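You operate a simulated robot arm through the tools that you are given. There is no shell and no other tool. Be economical: measure what you need, move in short steps, check, and stop when the job is done.

The job below is to be done with a simulated two-armed robot. You get a single attempt, and the scene is never put back.

TASK
Stand the dough cake marked "238" from the work table beside the floor rag. It goes on the side that lies toward x -1.0, y +0.0 (a direction in the base frame), with about 3 cm between them.

Only the result counts: the job must be done as asked and must still hold three seconds after the hand-in. Knocking over, shifting, dropping, spilling or breaking anything else fails it.

THE ROBOT
Two 7-joint arms with two-finger parallel grippers on one trunk, on a base that drives. Base frame: it is fixed to the floor where the robot stands at the start and does not move with it; the origin is under the middle of the robot, x ahead of it, y to its left, z up; the surface under the hand at the start is at about z = 800. Lengths are in mm, angles in rad, forces in N, time in s.
The left shoulder is at the start at [70, 163, 1070], the right one opposite. With the tool pointing down near the work surface each hand reaches from about 400 to 880 mm from the robot's upright axis, wherever it stands, measured 20 degrees to its own side. Places, roughly: floor rag (11x9x3 cm) [0, -1500, 800]. Payload 3.43 kg a hand.
The tool frame of a hand sits at the grasp point between the pads (the TCP): z along the fingers, y along the line on which they close. The tips reach 34 mm beyond it. The gripper opens to 128 mm. The fingers are 24 mm wide and 12 mm thick; the gripper's body (48 by 130 mm) begins 96 mm behind the TCP.
Orientation is told as [roll, pitch, yaw] about the base's x, y, z axes, in that order, counted from this pose: with the fingers straight down and closing along the base's y, the tool's x points along the base's -x, its y along +y and its z along -z.

THE INTERFACE
- The arms move only by the tool move_arm. It takes "left_steps", "right_steps" or both (then of equal length, played together; a hand with none holds still); each is a list of rows, each an object (a shift or turn left out is 0, a gripper value left out holds the last) with "translation": the shift along the tool's x, y, z in mm, a list of three; "turn": the turn, a rotation vector about the tool's x, y, z in rad, a list of three; "claw": the finger opening in mm, from 0 to 128. In form: [{"translation": [x, y, z], "turn": [ax, ay, az], "claw": claw}, ...]. A call has 1 to 20 rows; each row shifts and turns the commanded pose from where the row before left it, along the tool's axes as they then stand. A row lasts 0.2 s, in which the tool goes at most 50 mm and 0.15 rad; a call with a longer step from one row to the next is refused whole, and so is a gripper value outside its range. Where a pose cannot be reached the arm comes as near as it can. A force on the tool above 40 N (or 10 N above the force at the start of the call, whichever is more), or a blocked arm, ends the call early, and 0.2 s more pass. Each finger travels about 153 mm/s and halts on what it meets, pressing with about 26 N; the grip force reading is that of the motor and also rises with nothing between the fingers. The clock runs only during rows and for 0.2 s after the last one: add rows that do not move to give the fingers time. The reply holds the time, the measured pose of the TCP, the force on the tool along the base axes, the opening and the grip force, in the units named above and with some noise, with the torque about the TCP (base axes, N m) and any sound that the robot's microphone picked up.
- Cameras (640 x 400 px; columns grow to the right, rows downward): "scene" is now at [133.3, 27.4, 1302.9]; the picture's right is [0.29, -0.96, 0.00], its down [-0.52, -0.16, -0.84] and it looks along [0.81, 0.25, -0.54] (base axes); focal length 277 px, centre (320, 200). "left" rides on the left gripper at [76, 11, -160] in its tool frame; the picture's right is [-0.15, 0.99, 0.00], its down [-0.88, -0.13, -0.46] and it looks along [-0.45, -0.07, 0.89] (tool axes); focal length 234 px, centre (320, 200). "right" rides on the right gripper at [76, -11, -160] in its tool frame; the picture's right is [0.15, 0.99, 0.00], its down [-0.88, 0.13, -0.46] and it looks along [-0.45, 0.07, 0.89] (tool axes); focal length 234 px, centre (320, 200). There is no depth. A picture from a camera that has moved, and an enlarged one, comes with that camera's place and axes in the base frame and with its lens.
- grab_frame(camera): a new picture of that camera. It takes no simulated time.
- raise_lower(by): slides the trunk up (or, below 0, down) by that many mm; the arms and the scene camera ride with it, the base frame stays. It gives what a move gives, with no picture.
- base_move(legs): drives the robot by 1 to 6 legs, each [ahead, left, turn to the left] in mm, mm and rad, along the robot's own axes; the way and the turn of a leg run together, so that a leg with both is an arc; at most 1500 mm and 3.142 rad a leg. The arms and the cameras ride along, it lands a little off, and it stops where it bumps. It gives what a move gives.
- head_to(pan, tilt): turns the head with the scene camera to pan (to the left, within 1.501 rad either way) and tilt (down, from -0.506 to 1.204), counted from straight ahead of the robot. It gives what a move gives.
- close_up(camera, box): a new picture of the part [left, top, right, bottom] of that camera's present view, enlarged. It takes no simulated time.
- finish_job(): hands the job in; it is judged then, once.

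Work in short steps. Places have to be worked out from the pictures, the camera data and where the tool is seen: move nearer, look again, correct. Check each grasp and each placing, and mend what went wrong. You have 120 turns and 92 pictures in all, those below and enlarged ones among them. Open the grippers and draw the arms clear of the work before you hand the job in, unless the task says otherwise; then end with one line.

The tools are called after ">>>" as a command line: name --argument value ..., lists and objects as JSON in quotes. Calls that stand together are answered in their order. move_arm: Moves the arms, as the interface text tells. Its arguments: {"type":"object","properties":{"left_steps":{"type":"array"},"right_steps":{"type":"array"}},"required":[]} The other tools are called the same way: raise_lower (by) slides the trunk up or down; base_move (legs) drives the base; head_to (pan, tilt) turns the head that bears the scene camera; grab_frame (camera) takes a picture; close_up (camera, box) takes an enlarged picture of a part of a camera's view; finish_job () hands the job in.

At the start:

```text
clock: 0.0
left_position: [545.4, 386.6, 1038.9]
left_tool_rot: [0.0, 0.0, 0.001]
left_force: [0.9, 0.0, -0.2]
left_torque: [0.0, 0.01, 0.02]
left_opening: 127.8
left_grip_force: 0.0
right_position: [599.7, -49.5, 1074.0]
right_tool_rot: [0.0, 0.0, 0.0]
right_force: [0.0, -0.3, -0.4]
right_torque: [0.0, 0.02, -0.01]
right_opening: 127.9
right_grip_force: 0.1
trunk travel left (down, up): [-550.0, 390.0]
robot x, y, heading: [-3.4, 0.2, -0.002]
head pan, tilt: [0.298, 0.569]
```

scene: 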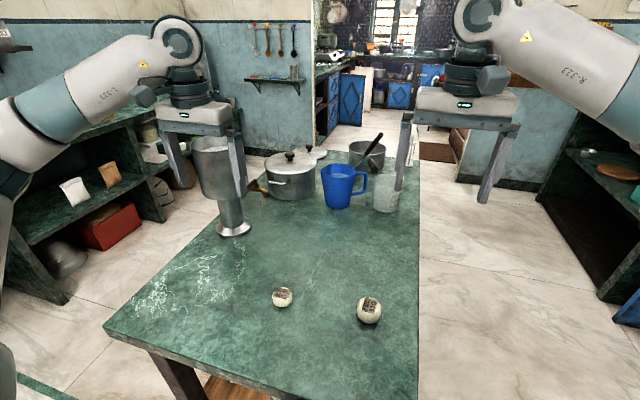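
right: 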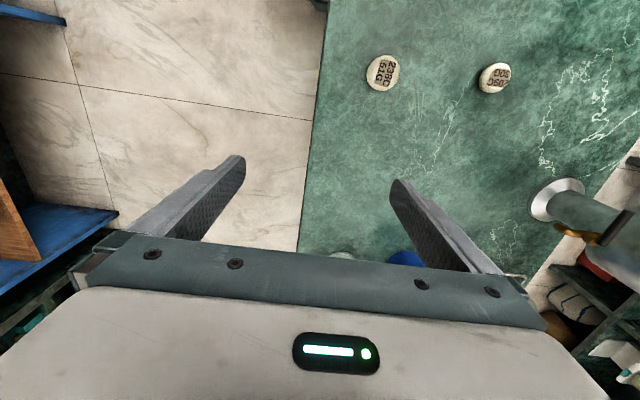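
left: 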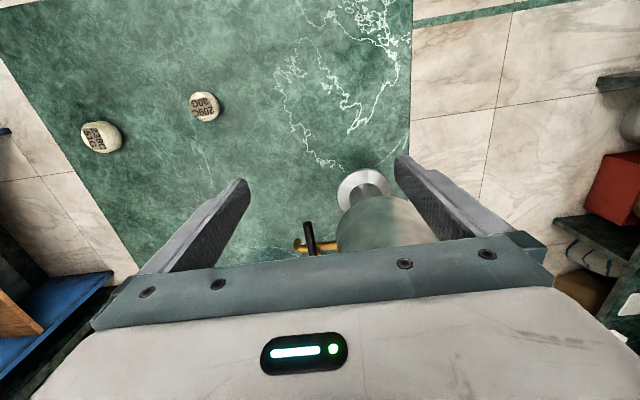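

Two dough cakes are on the table; the one nearer the right seems to read "238". I zoom in to confirm.

>>> close_up --camera "right" --box '[340, 40, 540, 120]'

>>> close_up --camera "scene" --box '[250, 270, 410, 340]'

```text
3.20 times, centred on (440, 80) of right
camera zoom: at [524.2, -60.5, 1236.8], right [-0.15, 0.99, 0.0], down [0.88, 0.13, 0.46], along [0.45, 0.07, -0.89], focal length 749 px, centre (-64, 584)
```

zoom: 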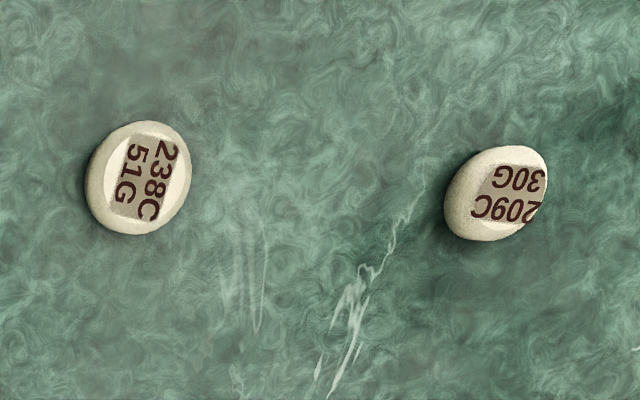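

```text
4.00 times, centred on (330, 305) of scene
camera zoom: at [133.3, 27.4, 1302.9], right [0.29, -0.96, 0.0], down [-0.52, -0.16, -0.84], along [0.81, 0.25, -0.54], focal length 1110 px, centre (280, -220)
```

zoom: 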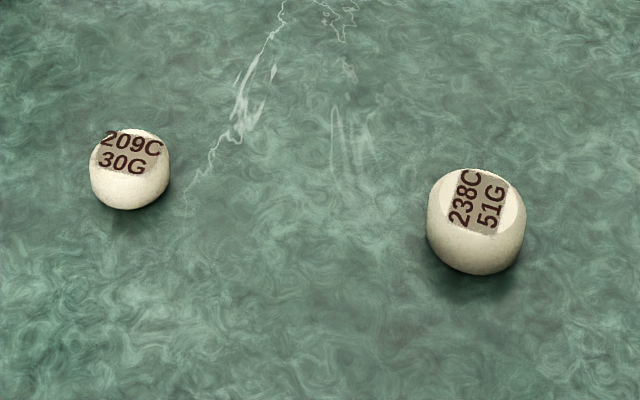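

The "238" cake is at about (497, 35), roughly 50 mm across, agreed by both cameras. I move the right hand over it and partway down.

>>> move_arm --right_steps '[{"translation": [34, 28, 20]}, {"translation": [34, 28, 20]}, {"translation": [34, 28, 20]}, {"translation": [0, 0, 40]}, {"translation": [0, 0, 40]}, {}]'

>>> grab_frame --camera "right"

>>> grab_frame --camera "scene"

```text
clock: 1.4
left_position: [545.5, 386.6, 1038.1]
left_tool_rot: [0.0, 0.0, 0.002]
left_force: [0.6, -0.5, 0.9]
left_torque: [0.0, 0.01, -0.03]
left_opening: 128.1
left_grip_force: 0.0
right_position: [496.3, 32.4, 933.7]
right_tool_rot: [-0.001, -0.002, -0.001]
right_force: [-0.1, -0.4, -1.1]
right_torque: [0.01, 0.01, 0.01]
right_opening: 128.0
right_grip_force: 0.1
trunk travel left (down, up): [-550.0, 390.0]
robot x, y, heading: [2.1, -1.7, -0.001]
head pan, tilt: [0.298, 0.569]
```

```text
86 pictures are left
camera right: at [421.9, 22.5, 1096.4], right [-0.15, 0.99, 0.0], down [0.88, 0.13, 0.46], along [0.45, 0.07, -0.89], focal length 234 px, centre (320, 200)
```

right: 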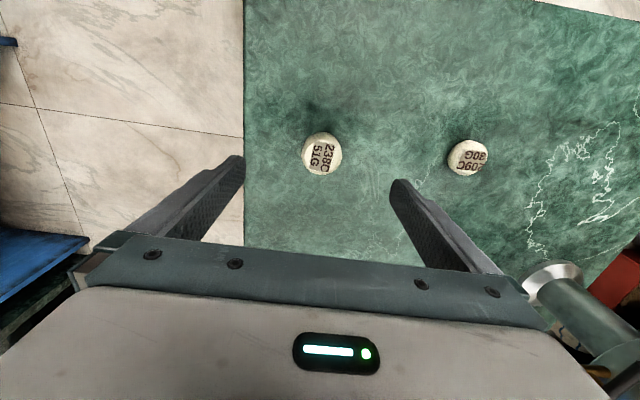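

```text
85 pictures are left
camera scene: at [132.9, 27.4, 1303.0], right [0.29, -0.96, 0.0], down [-0.51, -0.16, -0.84], along [0.81, 0.25, -0.54], focal length 277 px, centre (320, 200)
```

scene: 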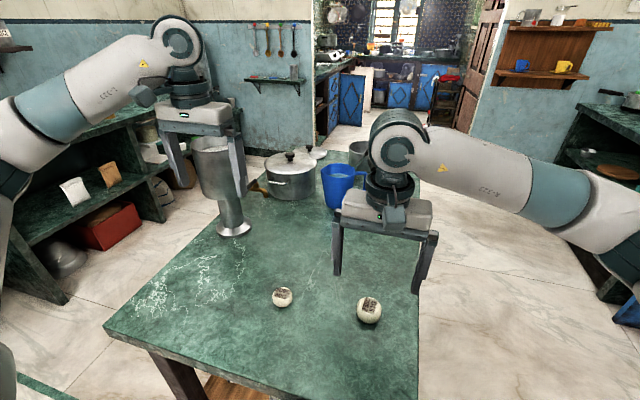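

The cake is at about (499, 36). I narrow to 90 mm and descend with a small correction, TCP toward 840.

>>> move_arm --right_steps '[{"translation": [-3, 3.5, 30], "claw": 90}, {"translation": [0, 0, 30]}, {"translation": [0, 0, 20]}, {"translation": [0, 0, 12]}, {}]'

>>> grab_frame --camera "right"

>>> close_up --camera "scene" --box '[270, 220, 470, 345]'

```text
clock: 2.6
left_position: [545.5, 386.4, 1039.7]
left_tool_rot: [0.002, 0.001, 0.002]
left_force: [-0.5, -0.2, 0.4]
left_torque: [-0.02, 0.05, 0.03]
left_opening: 128.1
left_grip_force: 0.1
right_position: [499.7, 37.6, 842.1]
right_tool_rot: [-0.001, 0.001, 0.001]
right_force: [-0.1, -1.1, 0.4]
right_torque: [0.01, -0.02, 0.02]
right_opening: 90.0
right_grip_force: 0.0
trunk travel left (down, up): [-550.0, 390.0]
robot x, y, heading: [-1.0, 3.7, -0.001]
head pan, tilt: [0.298, 0.569]
```

```text
84 pictures are left
camera right: at [424.5, 27.1, 1003.8], right [-0.15, 0.99, 0.0], down [0.88, 0.13, 0.46], along [0.45, 0.07, -0.89], focal length 234 px, centre (320, 200)
```

right: 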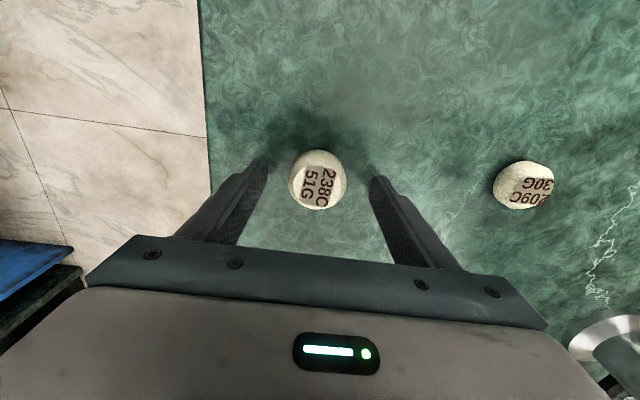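

```text
3.20 times, centred on (370, 282) of scene
camera zoom: at [133.2, 27.5, 1302.9], right [0.29, -0.96, 0.0], down [-0.52, -0.16, -0.84], along [0.81, 0.25, -0.54], focal length 888 px, centre (160, -64)
```

zoom: 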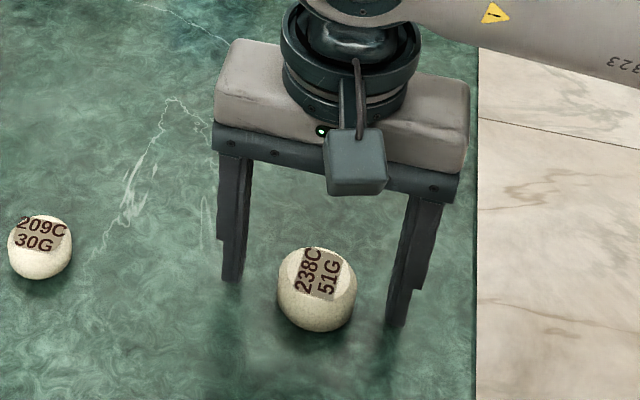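

The cake sits centred between the fingers. I lower 3 mm more and close in stages.

>>> move_arm --right_steps '[{"translation": [0, 0, 4], "claw": 62}, {"claw": 54}, {"claw": 50}, {"claw": 47}, {"claw": 45}, {}]'

>>> grab_frame --camera "right"

```text
clock: 4.0
left_position: [545.7, 386.5, 1039.5]
left_tool_rot: [0.002, -0.002, 0.001]
left_force: [0.1, 0.2, 0.1]
left_torque: [0.0, -0.02, 0.0]
left_opening: 127.9
left_grip_force: 0.3
right_position: [500.0, 38.4, 838.6]
right_tool_rot: [-0.001, 0.0, -0.001]
right_force: [0.2, -0.8, 0.5]
right_torque: [0.01, 0.04, 0.02]
right_opening: 47.0
right_grip_force: 25.7
trunk travel left (down, up): [-550.0, 390.0]
robot x, y, heading: [2.5, 0.2, -0.0]
head pan, tilt: [0.298, 0.569]
```

```text
82 pictures are left
camera right: at [424.6, 27.0, 1000.0], right [-0.15, 0.99, 0.0], down [0.88, 0.13, 0.46], along [0.45, 0.07, -0.89], focal length 234 px, centre (320, 200)
```

right: 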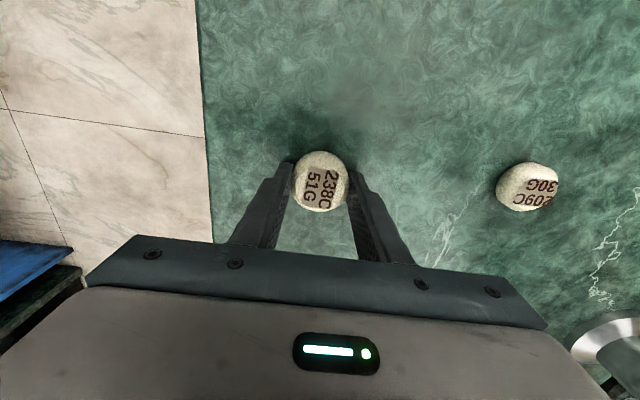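

Held at 47 mm with full grip force. I lift it straight up.

>>> move_arm --right_steps '[{"translation": [0, 0, -20]}, {"translation": [0, 0, -40]}, {"translation": [0, 0, -45]}, {"translation": [0, 0, -45]}, {"translation": [0, 0, -45]}, {"translation": [0, 0, -45]}, {}]'

>>> grab_frame --camera "right"

>>> grab_frame --camera "scene"

```text
clock: 5.6
left_position: [546.2, 386.0, 1039.7]
left_tool_rot: [0.0, 0.001, 0.001]
left_force: [0.5, 0.3, -0.2]
left_torque: [0.02, 0.05, 0.0]
left_opening: 127.8
left_grip_force: 0.0
right_position: [502.5, 35.5, 1080.6]
right_tool_rot: [0.0, 0.003, 0.0]
right_force: [0.0, 0.8, -0.2]
right_torque: [0.0, 0.02, 0.07]
right_opening: 46.9
right_grip_force: 26.3
trunk travel left (down, up): [-550.0, 390.0]
robot x, y, heading: [1.1, 1.6, -0.002]
head pan, tilt: [0.298, 0.569]
```

```text
81 pictures are left
camera right: at [427.3, 25.5, 1242.1], right [-0.15, 0.99, 0.0], down [0.88, 0.13, 0.45], along [0.45, 0.07, -0.89], focal length 234 px, centre (320, 200)
```

right: 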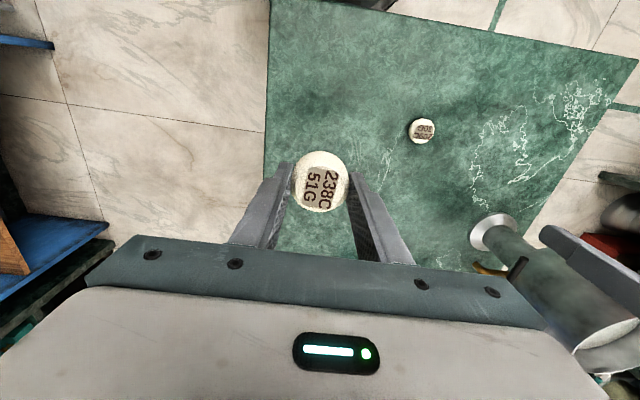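

```text
80 pictures are left
camera scene: at [133.9, 27.2, 1302.8], right [0.29, -0.96, 0.0], down [-0.52, -0.16, -0.84], along [0.8, 0.25, -0.54], focal length 277 px, centre (320, 200)
```

scene: 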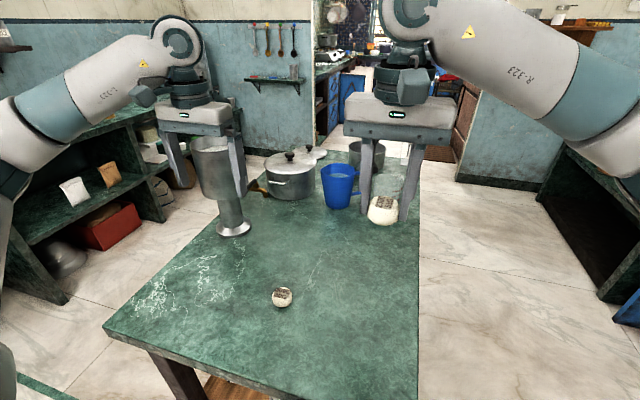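

Cake held securely. Now I look right toward the rag's area.

>>> head_to --pan -1.45 --tilt 0.4

>>> grab_frame --camera "scene"

```text
clock: 7.4
left_position: [545.9, 386.7, 1039.0]
left_tool_rot: [0.0, 0.0, 0.003]
left_force: [0.4, 0.2, 0.5]
left_torque: [-0.03, 0.01, 0.0]
left_opening: 127.7
left_grip_force: 0.0
right_position: [502.6, 35.9, 1080.2]
right_tool_rot: [-0.001, -0.001, 0.0]
right_force: [-0.3, -0.1, -0.3]
right_torque: [0.01, -0.03, 0.0]
right_opening: 46.7
right_grip_force: 25.9
trunk travel left (down, up): [-550.0, 390.0]
robot x, y, heading: [-0.8, -3.1, 0.003]
head pan, tilt: [-1.45, 0.4]
```

```text
79 pictures are left
camera scene: at [59.2, -90.8, 1318.4], right [-0.99, -0.12, 0.0], down [-0.05, 0.39, -0.92], along [0.11, -0.91, -0.39], focal length 277 px, centre (320, 200)
```

scene: 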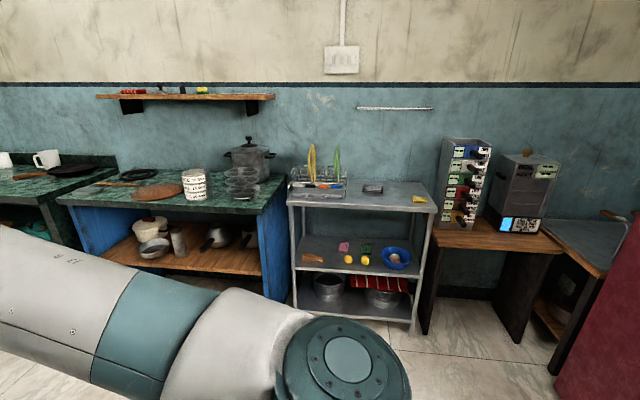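

The predicted rag pixel (~362,187) matches the small grey object on the metal rack. I zoom in.

>>> close_up --camera "scene" --box '[280, 130, 450, 236]'

```text
3.76 times, centred on (365, 183) of scene
camera zoom: at [59.2, -90.8, 1318.4], right [-0.99, -0.12, 0.0], down [-0.05, 0.39, -0.92], along [0.11, -0.91, -0.39], focal length 1044 px, centre (151, 264)
```

zoom: 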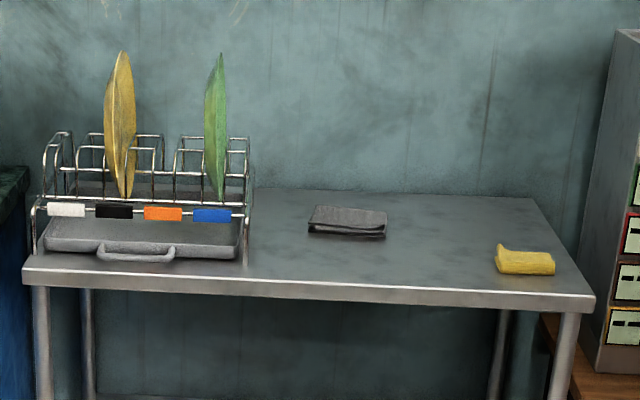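

The grey folded rag is near (-46, -1443), on the rack at z≈800, and there is free space toward -x before the yellow cloth. I raise the trunk and tuck the left hand back and up so that nothing is swept when turning.

>>> raise_lower --by 150

>>> move_arm --left_steps '[{"translation": [0, 0, -40]}, {"translation": [20, 0, -40]}, {"translation": [30, 0, -35]}, {"translation": [35, 0, -25]}, {"translation": [35, 0, -10]}, {"translation": [30, 0, 0]}, {}]'

>>> head_to --pan -1.0 --tilt 0.7

>>> grab_frame --camera "scene"

```text
clock: 9.1
left_position: [545.7, 385.9, 1188.8]
left_tool_rot: [0.002, 0.0, 0.0]
left_force: [0.1, 0.8, 0.7]
left_torque: [0.02, -0.02, 0.02]
left_opening: 128.2
left_grip_force: 0.0
right_position: [501.7, 35.8, 1230.6]
right_tool_rot: [0.0, 0.0, 0.0]
right_force: [-0.3, 0.5, -0.5]
right_torque: [-0.01, -0.01, 0.03]
right_opening: 46.6
right_grip_force: 26.3
trunk travel left (down, up): [-700.0, 240.0]
robot x, y, heading: [-3.2, 3.7, -0.005]
head pan, tilt: [-1.45, 0.4]
```

```text
clock: 10.7
left_position: [395.9, 384.8, 1338.8]
left_tool_rot: [0.0, 0.003, 0.001]
left_force: [-0.6, -0.1, -0.4]
left_torque: [0.0, 0.0, 0.01]
left_opening: 127.9
left_grip_force: 0.0
right_position: [504.6, 36.0, 1230.4]
right_tool_rot: [0.001, 0.002, -0.001]
right_force: [0.3, -0.7, 0.1]
right_torque: [0.01, 0.04, 0.05]
right_opening: 46.8
right_grip_force: 26.3
trunk travel left (down, up): [-700.0, 240.0]
robot x, y, heading: [4.8, -0.6, 0.001]
head pan, tilt: [-1.45, 0.4]
```

```text
clock: 11.6
left_position: [395.0, 384.7, 1338.7]
left_tool_rot: [0.0, -0.002, 0.003]
left_force: [-0.2, 1.1, 0.1]
left_torque: [-0.03, -0.02, 0.01]
left_opening: 128.3
left_grip_force: 0.0
right_position: [501.3, 36.5, 1230.8]
right_tool_rot: [0.0, 0.0, 0.001]
right_force: [-0.4, -0.1, -0.9]
right_torque: [-0.03, 0.02, 0.0]
right_opening: 46.6
right_grip_force: 26.6
trunk travel left (down, up): [-700.0, 240.0]
robot x, y, heading: [-2.6, -2.8, 0.0]
head pan, tilt: [-1.0, 0.7]
```

```text
77 pictures are left
camera scene: at [93.5, -70.3, 1441.6], right [-0.84, -0.54, 0.0], down [-0.35, 0.54, -0.77], along [0.41, -0.64, -0.64], focal length 277 px, centre (320, 200)
```

scene: 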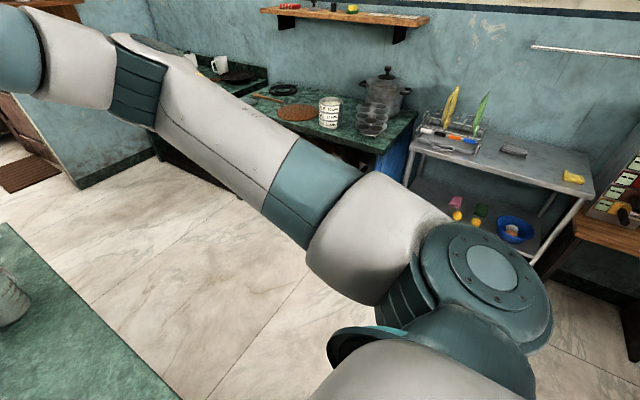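

The floor toward the rack is clear. I turn right in place first and check.

>>> base_move --legs '[[0, 0, -1.5708]]'

>>> head_to --pan 0.0 --tilt 0.65

>>> grab_frame --camera "scene"

```text
clock: 15.8
left_position: [383.9, -395.7, 1337.9]
left_tool_rot: [-0.001, 0.002, -1.57]
left_force: [-0.5, 0.3, -0.9]
left_torque: [0.01, 0.01, 0.03]
left_opening: 128.0
left_grip_force: 0.0
right_position: [36.2, -502.3, 1230.7]
right_tool_rot: [0.0, -0.001, -1.574]
right_force: [-0.4, 0.9, -0.5]
right_torque: [0.03, 0.02, 0.01]
right_opening: 46.4
right_grip_force: 26.1
trunk travel left (down, up): [-700.0, 240.0]
robot x, y, heading: [-0.2, -0.2, -1.574]
head pan, tilt: [-1.0, 0.7]
```

```text
clock: 17.1
left_position: [383.5, -397.3, 1340.9]
left_tool_rot: [0.0, -0.001, -1.571]
left_force: [0.0, 0.0, -0.2]
left_torque: [-0.07, 0.0, 0.02]
left_opening: 128.0
left_grip_force: 0.0
right_position: [35.7, -501.1, 1230.1]
right_tool_rot: [-0.001, 0.0, -1.572]
right_force: [0.1, 0.5, -1.0]
right_torque: [0.0, -0.03, 0.0]
right_opening: 46.6
right_grip_force: 26.4
trunk travel left (down, up): [-700.0, 240.0]
robot x, y, heading: [1.4, 1.4, -1.577]
head pan, tilt: [0.0, 0.649]
```

```text
76 pictures are left
camera scene: at [-2.6, -136.2, 1445.8], right [-1.0, 0.0, 0.0], down [0.0, 0.6, -0.8], along [0.0, -0.8, -0.6], focal length 277 px, centre (320, 200)
```

scene: 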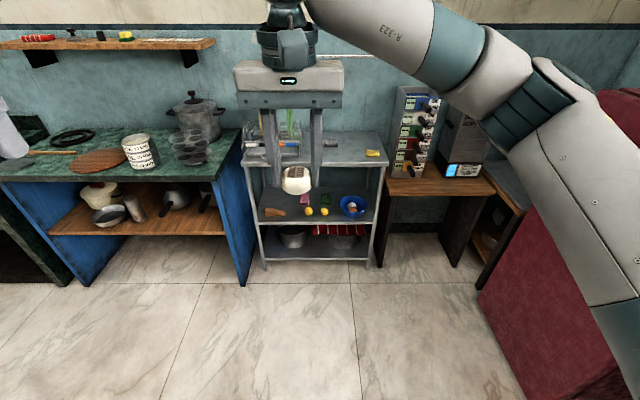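

Turned without incident, cake still held. I drive 700 mm ahead and 50 mm left (+x), then re-measure the rag from close.

>>> base_move --legs '[[700, 50, 0]]'

>>> grab_frame --camera "scene"

>>> grab_frame --camera "right"

```text
clock: 21.0
left_position: [419.4, -1110.0, 1338.5]
left_tool_rot: [0.0, 0.0, -1.591]
left_force: [0.2, 0.8, -0.4]
left_torque: [0.0, 0.0, 0.01]
left_opening: 127.8
left_grip_force: 0.1
right_position: [67.5, -1208.4, 1229.7]
right_tool_rot: [0.0, -0.001, -1.59]
right_force: [0.1, 0.3, -0.5]
right_torque: [-0.02, 0.0, -0.01]
right_opening: 46.5
right_grip_force: 25.5
trunk travel left (down, up): [-700.0, 240.0]
robot x, y, heading: [40.1, -707.0, -1.587]
head pan, tilt: [0.0, 0.649]
```

```text
75 pictures are left
camera scene: at [36.4, -843.4, 1445.9], right [-1.0, 0.02, 0.0], down [0.01, 0.6, -0.8], along [-0.02, -0.8, -0.6], focal length 277 px, centre (320, 200)
```

scene: 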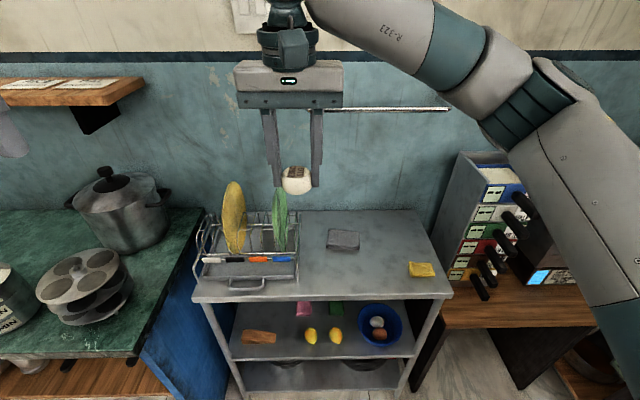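

```text
74 pictures are left
camera right: at [58.8, -1133.5, 1392.2], right [0.99, 0.13, 0.0], down [0.11, -0.88, 0.46], along [0.06, -0.45, -0.89], focal length 234 px, centre (320, 200)
```

right: 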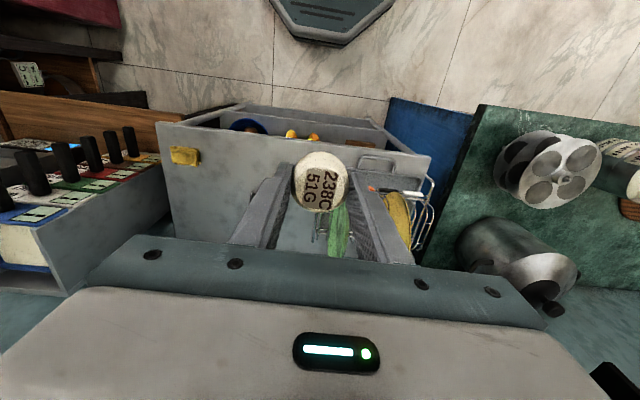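

The rag is at about (-50, -1474); rack front edge at y≈-1273. I drive 180 mm further and straighten the heading.

>>> base_move --legs '[[180, 0, 0.015]]'

>>> move_arm --right_steps '[{"translation": [0, -40, 0]}, {"translation": [0, -45, 0]}, {"translation": [0, -45, 0]}, {"translation": [0, -45, 0]}, {"translation": [0, -45, 0]}, {}]'

>>> grab_frame --camera "scene"

>>> grab_frame --camera "right"

```text
clock: 22.5
left_position: [420.8, -1279.5, 1339.7]
left_tool_rot: [-0.001, -0.001, -1.576]
left_force: [0.2, 0.2, 0.6]
left_torque: [0.03, -0.03, 0.01]
left_opening: 128.2
left_grip_force: 0.0
right_position: [73.0, -1385.0, 1231.1]
right_tool_rot: [0.0, -0.002, -1.576]
right_force: [0.3, 0.4, -1.1]
right_torque: [-0.02, -0.01, 0.05]
right_opening: 46.6
right_grip_force: 26.1
trunk travel left (down, up): [-700.0, 240.0]
robot x, y, heading: [38.3, -885.6, -1.572]
head pan, tilt: [0.0, 0.649]
```

```text
clock: 23.9
left_position: [422.2, -1282.5, 1339.1]
left_tool_rot: [-0.002, 0.001, -1.577]
left_force: [-0.6, -0.7, -0.1]
left_torque: [0.01, 0.05, 0.01]
left_opening: 128.2
left_grip_force: 0.0
right_position: [-147.2, -1386.0, 1229.7]
right_tool_rot: [-0.001, 0.0, -1.575]
right_force: [0.8, -0.4, -0.6]
right_torque: [0.03, 0.03, -0.01]
right_opening: 46.5
right_grip_force: 25.9
trunk travel left (down, up): [-700.0, 240.0]
robot x, y, heading: [38.6, -888.9, -1.578]
head pan, tilt: [0.0, 0.649]
```

```text
73 pictures are left
camera scene: at [37.6, -1020.8, 1445.7], right [-1.0, 0.01, 0.0], down [0.0, 0.61, -0.8], along [-0.01, -0.8, -0.61], focal length 277 px, centre (320, 200)
```

scene: 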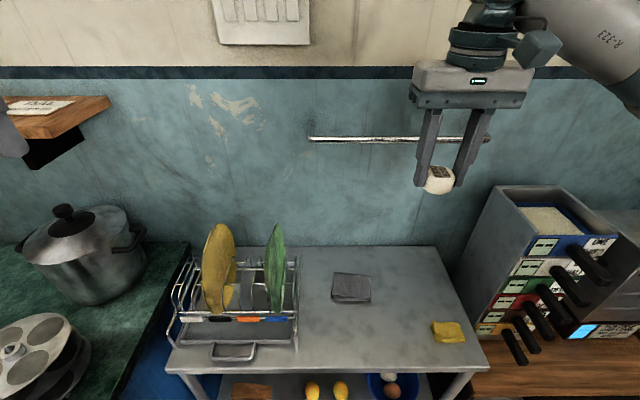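

```text
72 pictures are left
camera right: at [-157.5, -1310.5, 1391.5], right [0.99, 0.14, 0.0], down [0.13, -0.88, 0.46], along [0.06, -0.45, -0.89], focal length 234 px, centre (320, 200)
```

right: 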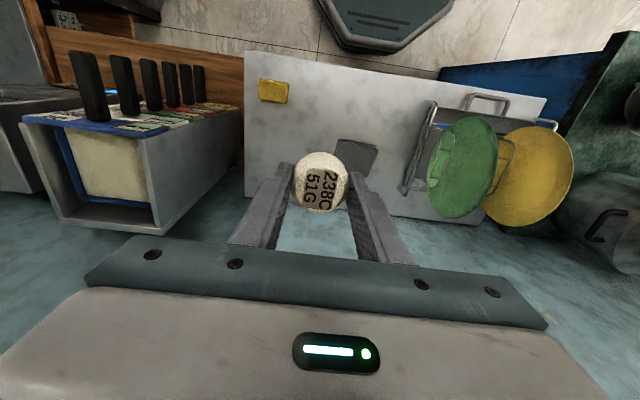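

The rag is visible clearly. I zoom to measure its edges precisely.

>>> close_up --camera "scene" --box '[310, 250, 470, 350]'

>>> close_up --camera "right" --box '[240, 110, 440, 235]'

```text
4.00 times, centred on (390, 300) of scene
camera zoom: at [37.6, -1020.8, 1445.7], right [-1.0, 0.01, 0.0], down [0.0, 0.61, -0.8], along [-0.01, -0.8, -0.61], focal length 1110 px, centre (40, -200)
```

zoom: 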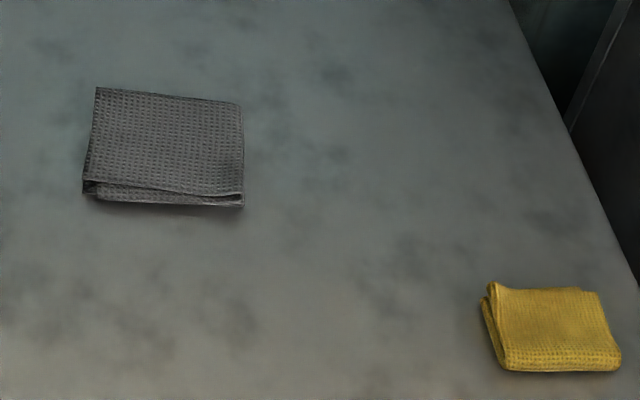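

```text
3.20 times, centred on (340, 172) of right
camera zoom: at [-157.5, -1310.5, 1391.5], right [0.99, 0.14, 0.0], down [0.13, -0.88, 0.46], along [0.06, -0.45, -0.89], focal length 749 px, centre (256, 288)
```

zoom: 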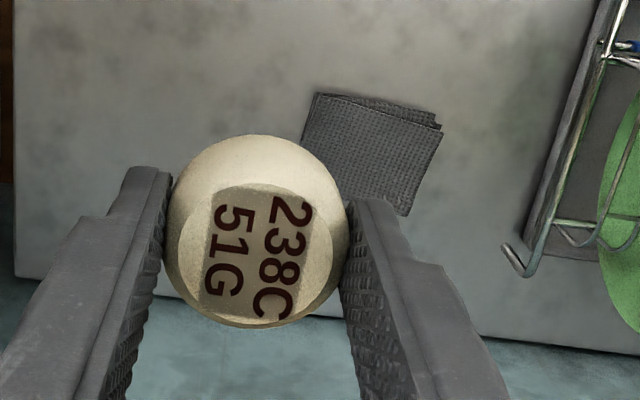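

Rag spans x≈-104…5, y≈-1435…-1516, centre y≈-1475; the right camera agrees. Target cake centre is (-157, -1475). I shift over it, lower the trunk 150 and descend to about z 905.

>>> move_arm --right_steps '[{"translation": [-30, -4, 0]}, {"translation": [-30, -3, 0]}, {"translation": [-29, -3, 0]}, {}]'

>>> raise_lower --by -150

>>> move_arm --right_steps '[{"translation": [0, 0, 40]}, {"translation": [0, 0, 45]}, {"translation": [0, 0, 45]}, {"translation": [0, 0, 30]}, {"translation": [0, 0, 15]}, {}]'

>>> grab_frame --camera "right"

>>> grab_frame --camera "scene"

```text
clock: 24.9
left_position: [420.5, -1283.0, 1339.2]
left_tool_rot: [0.0, 0.0, -1.577]
left_force: [0.6, 0.4, 0.2]
left_torque: [0.01, 0.01, -0.02]
left_opening: 127.9
left_grip_force: 0.0
right_position: [-160.2, -1476.2, 1230.6]
right_tool_rot: [0.001, 0.001, -1.576]
right_force: [0.0, 0.2, -1.0]
right_torque: [0.0, 0.0, -0.02]
right_opening: 46.5
right_grip_force: 26.0
trunk travel left (down, up): [-700.0, 240.0]
robot x, y, heading: [42.8, -885.7, -1.576]
head pan, tilt: [0.0, 0.649]
```

```text
clock: 26.6
left_position: [421.1, -1282.9, 1189.8]
left_tool_rot: [-0.002, 0.0, -1.575]
left_force: [0.1, 1.6, 0.1]
left_torque: [-0.03, 0.03, 0.0]
left_opening: 128.3
left_grip_force: 0.0
right_position: [-160.2, -1475.9, 1079.9]
right_tool_rot: [-0.002, 0.0, -1.575]
right_force: [0.1, -0.8, -0.2]
right_torque: [-0.01, 0.01, 0.01]
right_opening: 46.4
right_grip_force: 25.6
trunk travel left (down, up): [-550.0, 390.0]
robot x, y, heading: [40.2, -884.9, -1.569]
head pan, tilt: [0.0, 0.649]
```

```text
clock: 28.0
left_position: [426.7, -1277.3, 1188.8]
left_tool_rot: [-0.005, -0.005, -1.576]
left_force: [0.5, 0.2, 0.6]
left_torque: [-0.02, 0.0, -0.03]
left_opening: 128.2
left_grip_force: 0.1
right_position: [-154.6, -1471.3, 909.3]
right_tool_rot: [-0.002, -0.006, -1.573]
right_force: [0.2, -0.5, -1.1]
right_torque: [-0.03, 0.01, -0.03]
right_opening: 46.5
right_grip_force: 25.6
trunk travel left (down, up): [-550.0, 390.0]
robot x, y, heading: [38.8, -884.3, -1.576]
head pan, tilt: [0.0, 0.649]
```

```text
69 pictures are left
camera right: at [-165.7, -1393.6, 1070.4], right [0.99, 0.14, 0.0], down [0.13, -0.88, 0.46], along [0.06, -0.46, -0.89], focal length 234 px, centre (320, 200)
```

right: 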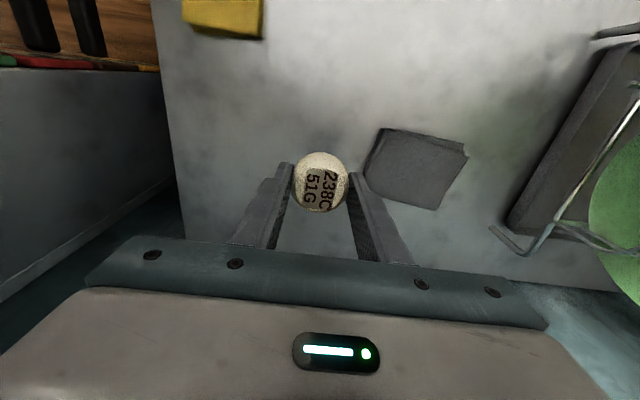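

```text
68 pictures are left
camera scene: at [41.3, -1015.3, 1296.5], right [-1.0, 0.01, 0.0], down [0.0, 0.6, -0.8], along [-0.01, -0.8, -0.6], focal length 277 px, centre (320, 200)
```

scene: 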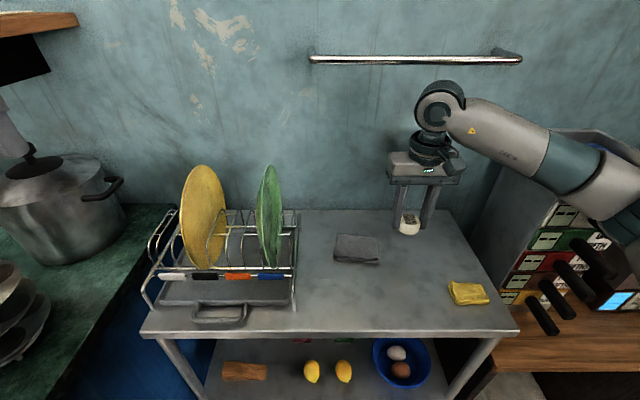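

Both hands read about 5 mm shifted with a slight tilt, perhaps sway. I wait a moment and re-read, and look at the arm near the organiser.

>>> move_arm --right_steps '[{}, {}, {}]'

>>> close_up --camera "scene" --box '[320, 60, 640, 310]'

>>> close_up --camera "right" --box '[220, 100, 480, 262]'

```text
clock: 28.8
left_position: [422.9, -1279.4, 1188.3]
left_tool_rot: [-0.001, -0.001, -1.577]
left_force: [-0.5, 0.1, 0.5]
left_torque: [0.03, 0.01, 0.01]
left_opening: 128.0
left_grip_force: 0.2
right_position: [-160.0, -1472.6, 905.9]
right_tool_rot: [-0.001, 0.0, -1.577]
right_force: [-0.6, 0.1, -1.2]
right_torque: [-0.03, 0.01, 0.03]
right_opening: 46.3
right_grip_force: 25.7
trunk travel left (down, up): [-550.0, 390.0]
robot x, y, heading: [35.9, -884.0, -1.578]
head pan, tilt: [0.0, 0.649]
```

```text
1.60 times, centred on (480, 185) of scene
camera zoom: at [38.1, -1018.2, 1295.9], right [-1.0, 0.01, 0.0], down [0.0, 0.6, -0.8], along [-0.01, -0.8, -0.6], focal length 444 px, centre (64, 224)
```

zoom: 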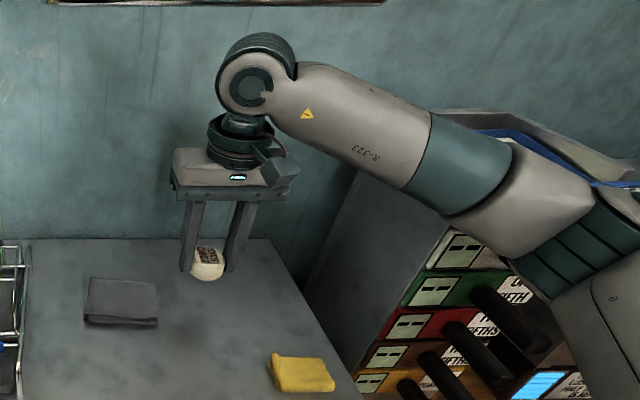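

```text
2.46 times, centred on (350, 181) of right
camera zoom: at [-168.9, -1396.1, 1067.8], right [0.99, 0.14, 0.0], down [0.13, -0.88, 0.46], along [0.06, -0.45, -0.89], focal length 576 px, centre (246, 247)
```

zoom: 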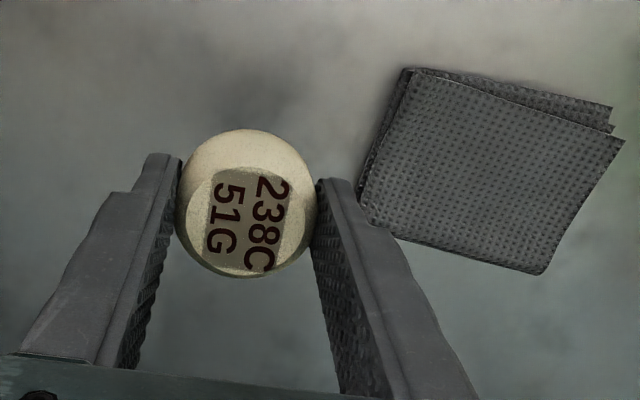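

Sway settled; the cake is at about (-159, -1471), rag's near edge at x≈-101. The forearm passes near the organiser, so I raise the trunk by 150 and reach down with the arm, keeping the elbow high.

>>> raise_lower --by 150

>>> move_arm --right_steps '[{"translation": [0, 1, 35]}, {"translation": [0, 1, 40]}, {"translation": [0, 0, 40]}, {"translation": [0, 0, 35]}, {"translation": [0, 0, 15]}, {}, {}]'

>>> grab_frame --camera "scene"

```text
clock: 30.6
left_position: [421.4, -1282.8, 1340.0]
left_tool_rot: [0.001, 0.0, -1.577]
left_force: [-0.1, -1.0, 0.1]
left_torque: [0.02, -0.01, 0.0]
left_opening: 127.8
left_grip_force: 0.1
right_position: [-160.9, -1474.8, 1055.0]
right_tool_rot: [0.001, 0.002, -1.577]
right_force: [0.1, -0.1, -0.5]
right_torque: [-0.02, -0.01, -0.02]
right_opening: 46.4
right_grip_force: 25.9
trunk travel left (down, up): [-700.0, 240.0]
robot x, y, heading: [43.7, -883.5, -1.576]
head pan, tilt: [0.0, 0.649]
```

```text
clock: 32.2
left_position: [421.6, -1283.1, 1340.2]
left_tool_rot: [0.0, -0.001, -1.577]
left_force: [0.1, 0.0, 0.1]
left_torque: [-0.01, 0.0, -0.03]
left_opening: 128.3
left_grip_force: 0.0
right_position: [-158.1, -1473.0, 890.1]
right_tool_rot: [0.0, 0.0, -1.574]
right_force: [-0.4, 0.0, -1.2]
right_torque: [0.01, 0.0, 0.03]
right_opening: 46.3
right_grip_force: 26.2
trunk travel left (down, up): [-700.0, 240.0]
robot x, y, heading: [38.8, -887.2, -1.577]
head pan, tilt: [0.0, 0.649]
```

```text
65 pictures are left
camera scene: at [35.8, -1020.3, 1445.8], right [-1.0, 0.01, 0.0], down [0.0, 0.6, -0.8], along [0.0, -0.8, -0.6], focal length 277 px, centre (320, 200)
```

scene: 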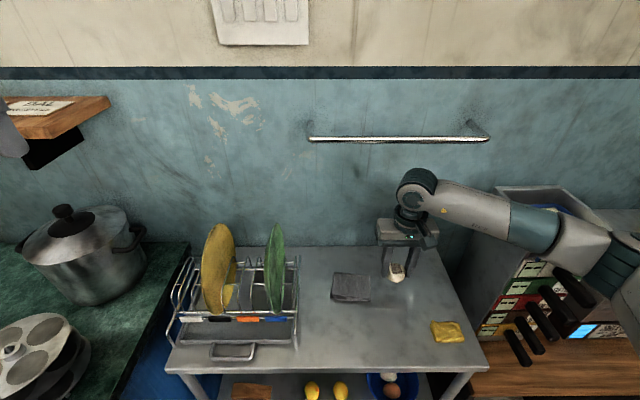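

The organiser is unmoved, and the forearm passes in front of it. I lower to about 844.

>>> move_arm --right_steps '[{"translation": [0, 1, 20]}, {"translation": [0, 0, 15]}, {"translation": [0, 0, 10]}, {}, {}]'

>>> close_up --camera "scene" --box '[310, 210, 470, 310]'

>>> grab_frame --camera "right"

```text
clock: 33.4
left_position: [421.1, -1282.2, 1340.1]
left_tool_rot: [0.001, 0.0, -1.576]
left_force: [-0.2, 0.1, -0.5]
left_torque: [0.02, -0.02, 0.04]
left_opening: 127.6
left_grip_force: 0.1
right_position: [-156.0, -1474.4, 846.0]
right_tool_rot: [-0.001, 0.0, -1.576]
right_force: [-0.8, -0.3, -0.9]
right_torque: [0.02, -0.02, -0.01]
right_opening: 46.5
right_grip_force: 26.1
trunk travel left (down, up): [-700.0, 240.0]
robot x, y, heading: [38.8, -882.8, -1.577]
head pan, tilt: [0.0, 0.649]
```

```text
4.00 times, centred on (390, 260) of scene
camera zoom: at [35.9, -1020.2, 1445.8], right [-1.0, 0.01, 0.0], down [0.0, 0.6, -0.8], along [0.0, -0.8, -0.6], focal length 1110 px, centre (40, -40)
```

zoom: 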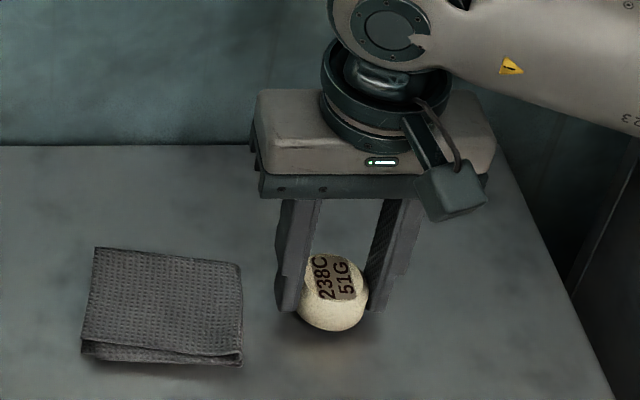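

```text
63 pictures are left
camera right: at [-167.4, -1397.3, 1007.7], right [0.99, 0.14, 0.0], down [0.13, -0.88, 0.46], along [0.06, -0.45, -0.89], focal length 234 px, centre (320, 200)
```

right: 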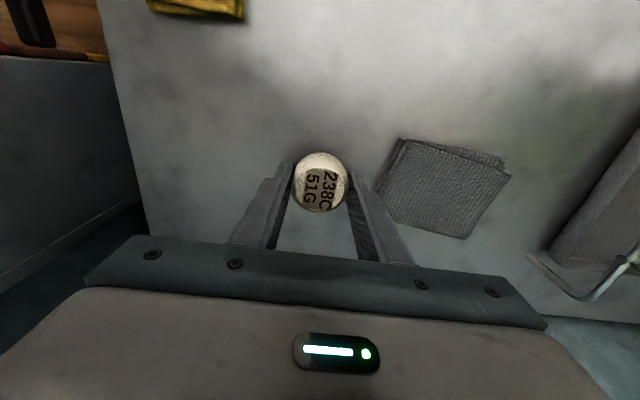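

Gap now measures ~35 mm, cake still a few mm above the surface. I shift 4 mm toward the rag and lower gently in small steps.

>>> move_arm --right_steps '[{"translation": [0, 4, 0]}, {"translation": [0, 0, 3]}, {"translation": [0, 0, 2]}, {}, {}]'

>>> close_up --camera "scene" --box '[310, 210, 470, 310]'

```text
clock: 34.6
left_position: [421.9, -1282.3, 1339.3]
left_tool_rot: [0.001, 0.0, -1.576]
left_force: [0.6, -0.1, 0.6]
left_torque: [0.0, 0.01, -0.02]
left_opening: 127.8
left_grip_force: 0.1
right_position: [-152.4, -1473.5, 839.6]
right_tool_rot: [-0.001, -0.001, -1.577]
right_force: [-0.5, 0.6, -0.3]
right_torque: [-0.04, -0.02, 0.03]
right_opening: 46.4
right_grip_force: 26.2
trunk travel left (down, up): [-700.0, 240.0]
robot x, y, heading: [35.5, -880.5, -1.582]
head pan, tilt: [0.0, 0.649]
```

```text
4.00 times, centred on (390, 260) of scene
camera zoom: at [35.8, -1020.2, 1445.8], right [-1.0, 0.01, 0.0], down [0.0, 0.6, -0.8], along [0.0, -0.8, -0.6], focal length 1110 px, centre (40, -40)
```

zoom: 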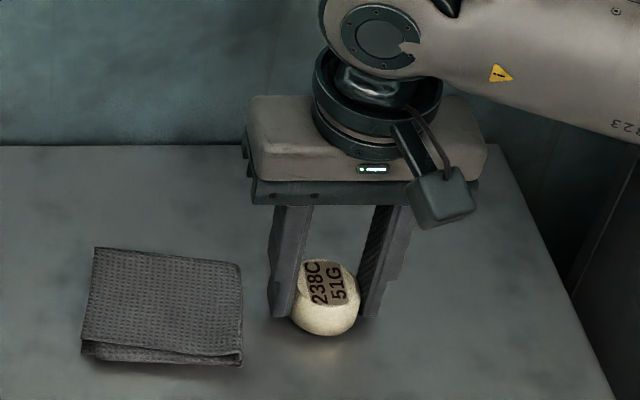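

Gap is now ~31 mm. I lower in 1 mm steps to feel for contact.

>>> move_arm --right_steps '[{"translation": [0, 0, 1]}, {}, {}]'

>>> move_arm --right_steps '[{"translation": [0, 0, 1]}, {}, {}]'

>>> close_up --camera "scene" --box '[360, 250, 424, 290]'

```text
clock: 35.4
left_position: [421.7, -1282.1, 1338.7]
left_tool_rot: [0.0, 0.0, -1.576]
left_force: [-0.1, -0.2, 0.8]
left_torque: [-0.04, 0.0, 0.0]
left_opening: 128.1
left_grip_force: 0.1
right_position: [-153.4, -1474.1, 838.5]
right_tool_rot: [0.001, -0.001, -1.575]
right_force: [0.2, -0.2, -1.3]
right_torque: [0.0, -0.02, 0.01]
right_opening: 46.5
right_grip_force: 26.1
trunk travel left (down, up): [-700.0, 240.0]
robot x, y, heading: [40.5, -884.1, -1.575]
head pan, tilt: [0.0, 0.649]
```

```text
clock: 36.2
left_position: [420.7, -1281.7, 1339.0]
left_tool_rot: [0.002, 0.0, -1.577]
left_force: [-0.5, 0.3, 0.7]
left_torque: [0.02, 0.0, -0.01]
left_opening: 128.0
left_grip_force: 0.1
right_position: [-153.0, -1473.9, 837.6]
right_tool_rot: [-0.001, 0.0, -1.576]
right_force: [-0.9, 0.9, -0.3]
right_torque: [-0.02, 0.02, 0.03]
right_opening: 46.4
right_grip_force: 25.7
trunk travel left (down, up): [-700.0, 240.0]
robot x, y, heading: [41.5, -883.9, -1.578]
head pan, tilt: [0.0, 0.649]
```

```text
10.00 times, centred on (392, 270) of scene
camera zoom: at [35.9, -1020.2, 1445.8], right [-1.0, 0.01, 0.0], down [0.0, 0.6, -0.8], along [0.0, -0.8, -0.6], focal length 2774 px, centre (-400, -500)
```

zoom: 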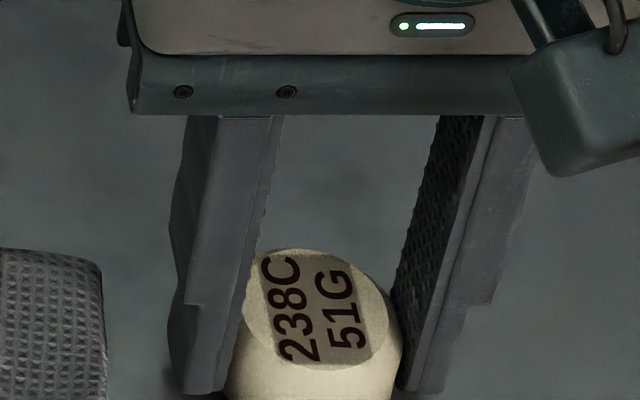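

No contact force yet; I continue 1 mm at a time.

>>> move_arm --right_steps '[{"translation": [0, 0, 1]}, {}, {}]'

>>> move_arm --right_steps '[{"translation": [0, 0, 1]}, {}, {}]'

>>> close_up --camera "scene" --box '[360, 265, 424, 305]'

```text
clock: 37.0
left_position: [421.6, -1281.7, 1339.5]
left_tool_rot: [-0.001, -0.001, -1.575]
left_force: [0.1, -1.1, 0.4]
left_torque: [0.04, -0.03, -0.02]
left_opening: 127.8
left_grip_force: 0.0
right_position: [-153.1, -1473.2, 837.9]
right_tool_rot: [0.0, 0.0, -1.576]
right_force: [-0.7, -1.6, 6.1]
right_torque: [0.0, -0.02, 0.0]
right_opening: 46.1
right_grip_force: 26.0
trunk travel left (down, up): [-700.0, 240.0]
robot x, y, heading: [40.4, -883.3, -1.577]
head pan, tilt: [0.0, 0.649]
```

```text
clock: 37.8
left_position: [421.7, -1281.3, 1339.8]
left_tool_rot: [0.0, -0.001, -1.577]
left_force: [-0.3, -0.5, 0.1]
left_torque: [-0.02, 0.01, 0.03]
left_opening: 127.9
left_grip_force: 0.1
right_position: [-153.1, -1473.2, 837.5]
right_tool_rot: [0.0, -0.003, -1.577]
right_force: [-3.2, -3.5, 16.4]
right_torque: [-0.03, 0.1, -0.01]
right_opening: 46.4
right_grip_force: 26.4
trunk travel left (down, up): [-700.0, 240.0]
robot x, y, heading: [36.8, -885.6, -1.574]
head pan, tilt: [0.0, 0.649]
```

```text
10.00 times, centred on (392, 285) of scene
camera zoom: at [36.0, -1018.8, 1446.1], right [-1.0, 0.01, 0.0], down [0.0, 0.6, -0.8], along [-0.01, -0.8, -0.6], focal length 2774 px, centre (-400, -650)
```

zoom: 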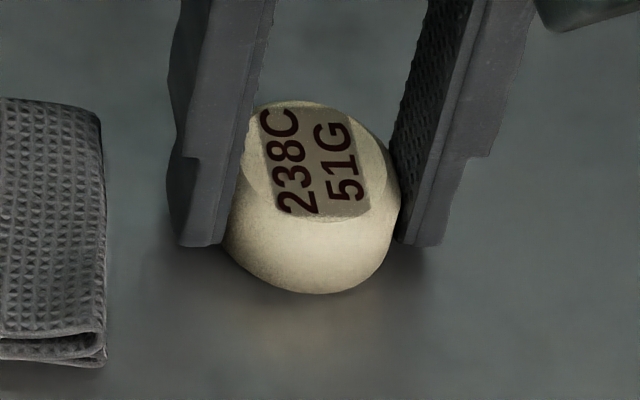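

Contact felt (16 N), gap ~31 mm. I relieve the pressure by 1.5 mm and open slowly by a few mm each side.

>>> move_arm --right_steps '[{"translation": [0, 0, -1.5]}, {}, {"claw": 48}, {"claw": 50}, {"claw": 53}, {"claw": 57}, {"claw": 60}, {}]'

>>> close_up --camera "scene" --box '[330, 235, 426, 295]'

```text
clock: 39.6
left_position: [419.7, -1283.3, 1338.9]
left_tool_rot: [0.002, 0.0, -1.576]
left_force: [0.2, 0.2, 0.8]
left_torque: [0.01, -0.02, 0.02]
left_opening: 128.0
left_grip_force: 0.0
right_position: [-153.3, -1474.0, 836.8]
right_tool_rot: [-0.001, 0.002, -1.575]
right_force: [0.4, 0.3, -1.1]
right_torque: [0.01, 0.02, -0.03]
right_opening: 59.9
right_grip_force: 0.0
trunk travel left (down, up): [-700.0, 240.0]
robot x, y, heading: [38.6, -882.8, -1.576]
head pan, tilt: [0.0, 0.649]
```

```text
6.67 times, centred on (378, 265) of scene
camera zoom: at [35.9, -1020.2, 1445.8], right [-1.0, 0.01, 0.0], down [0.0, 0.6, -0.8], along [0.0, -0.8, -0.6], focal length 1850 px, centre (-67, -233)
```

zoom: 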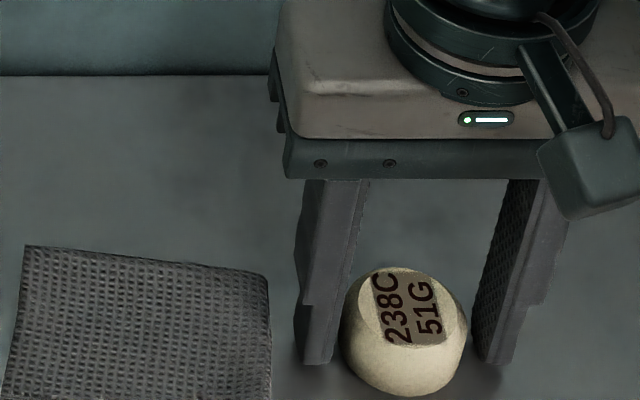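

Released cleanly and upright. I draw the hand straight up.

>>> move_arm --right_steps '[{"translation": [0, 0, -10]}, {"translation": [0, 0, -20]}, {"translation": [0, 0, -40]}, {"translation": [0, 0, -45]}, {"translation": [0, 0, -45]}, {"translation": [0, 0, -45]}, {"translation": [0, 0, -45]}, {"translation": [20, 0, -40]}, {"translation": [40, 0, -20], "claw": 100}, {"translation": [40, 0, 0]}, {}, {}, {}]'

>>> grab_frame --camera "scene"

>>> close_up --camera "scene" --box '[320, 245, 448, 325]'

>>> grab_frame --camera "right"

```text
clock: 42.4
left_position: [421.2, -1282.4, 1339.0]
left_tool_rot: [0.0, 0.0, -1.575]
left_force: [0.5, 0.1, 0.2]
left_torque: [0.0, 0.04, 0.02]
left_opening: 127.9
left_grip_force: 0.0
right_position: [-152.3, -1373.8, 1146.9]
right_tool_rot: [-0.001, 0.001, -1.578]
right_force: [0.2, 1.1, -0.8]
right_torque: [0.01, -0.04, 0.01]
right_opening: 100.0
right_grip_force: 0.1
trunk travel left (down, up): [-700.0, 240.0]
robot x, y, heading: [36.5, -885.3, -1.576]
head pan, tilt: [0.0, 0.649]
```

```text
58 pictures are left
camera scene: at [35.9, -1020.1, 1445.8], right [-1.0, 0.01, 0.0], down [0.0, 0.6, -0.8], along [0.0, -0.8, -0.6], focal length 277 px, centre (320, 200)
```

scene: 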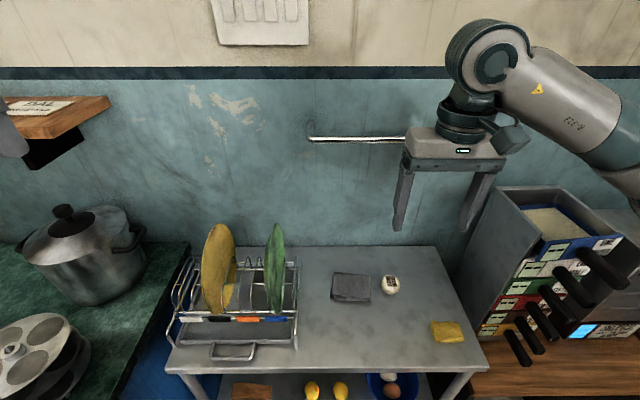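

```text
5.00 times, centred on (384, 285) of scene
camera zoom: at [35.9, -1020.1, 1445.8], right [-1.0, 0.01, 0.0], down [0.0, 0.6, -0.8], along [0.0, -0.8, -0.6], focal length 1387 px, centre (0, -225)
```

zoom: 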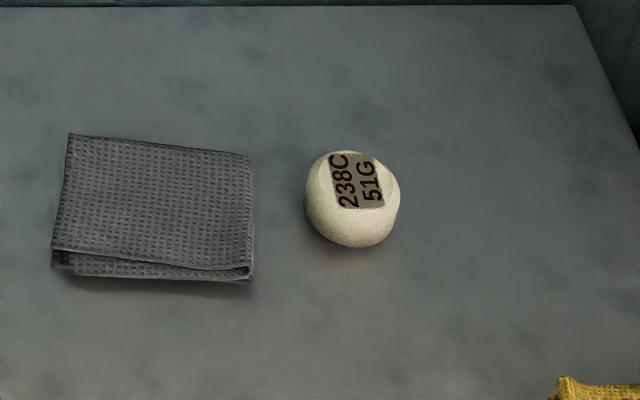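

```text
56 pictures are left
camera right: at [-162.2, -1297.1, 1308.2], right [0.99, 0.14, 0.0], down [0.13, -0.88, 0.46], along [0.06, -0.45, -0.89], focal length 234 px, centre (320, 200)
```

right: 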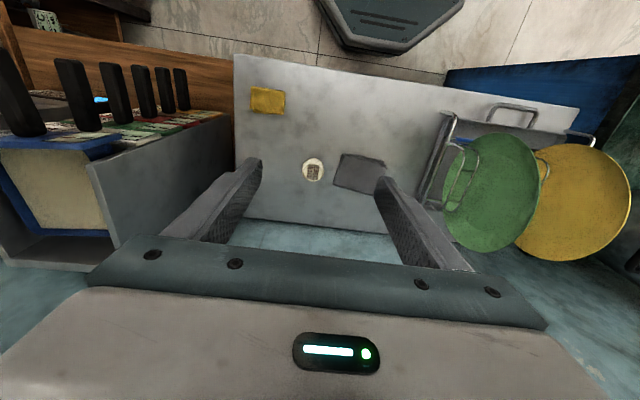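

The cake stands upright with a gap of about 28–30 mm on the rag's -x side, centred along y, and nothing else has moved. Both hands are open and clear, so I hand in.

>>> finish_job

```text
The job is handed in.
```

The "238" dough cake stands upright beside the grey floor rag, on its -x side, with a measured gap of about 28–30 mm; I saw nothing else moved, and the job is handed in.
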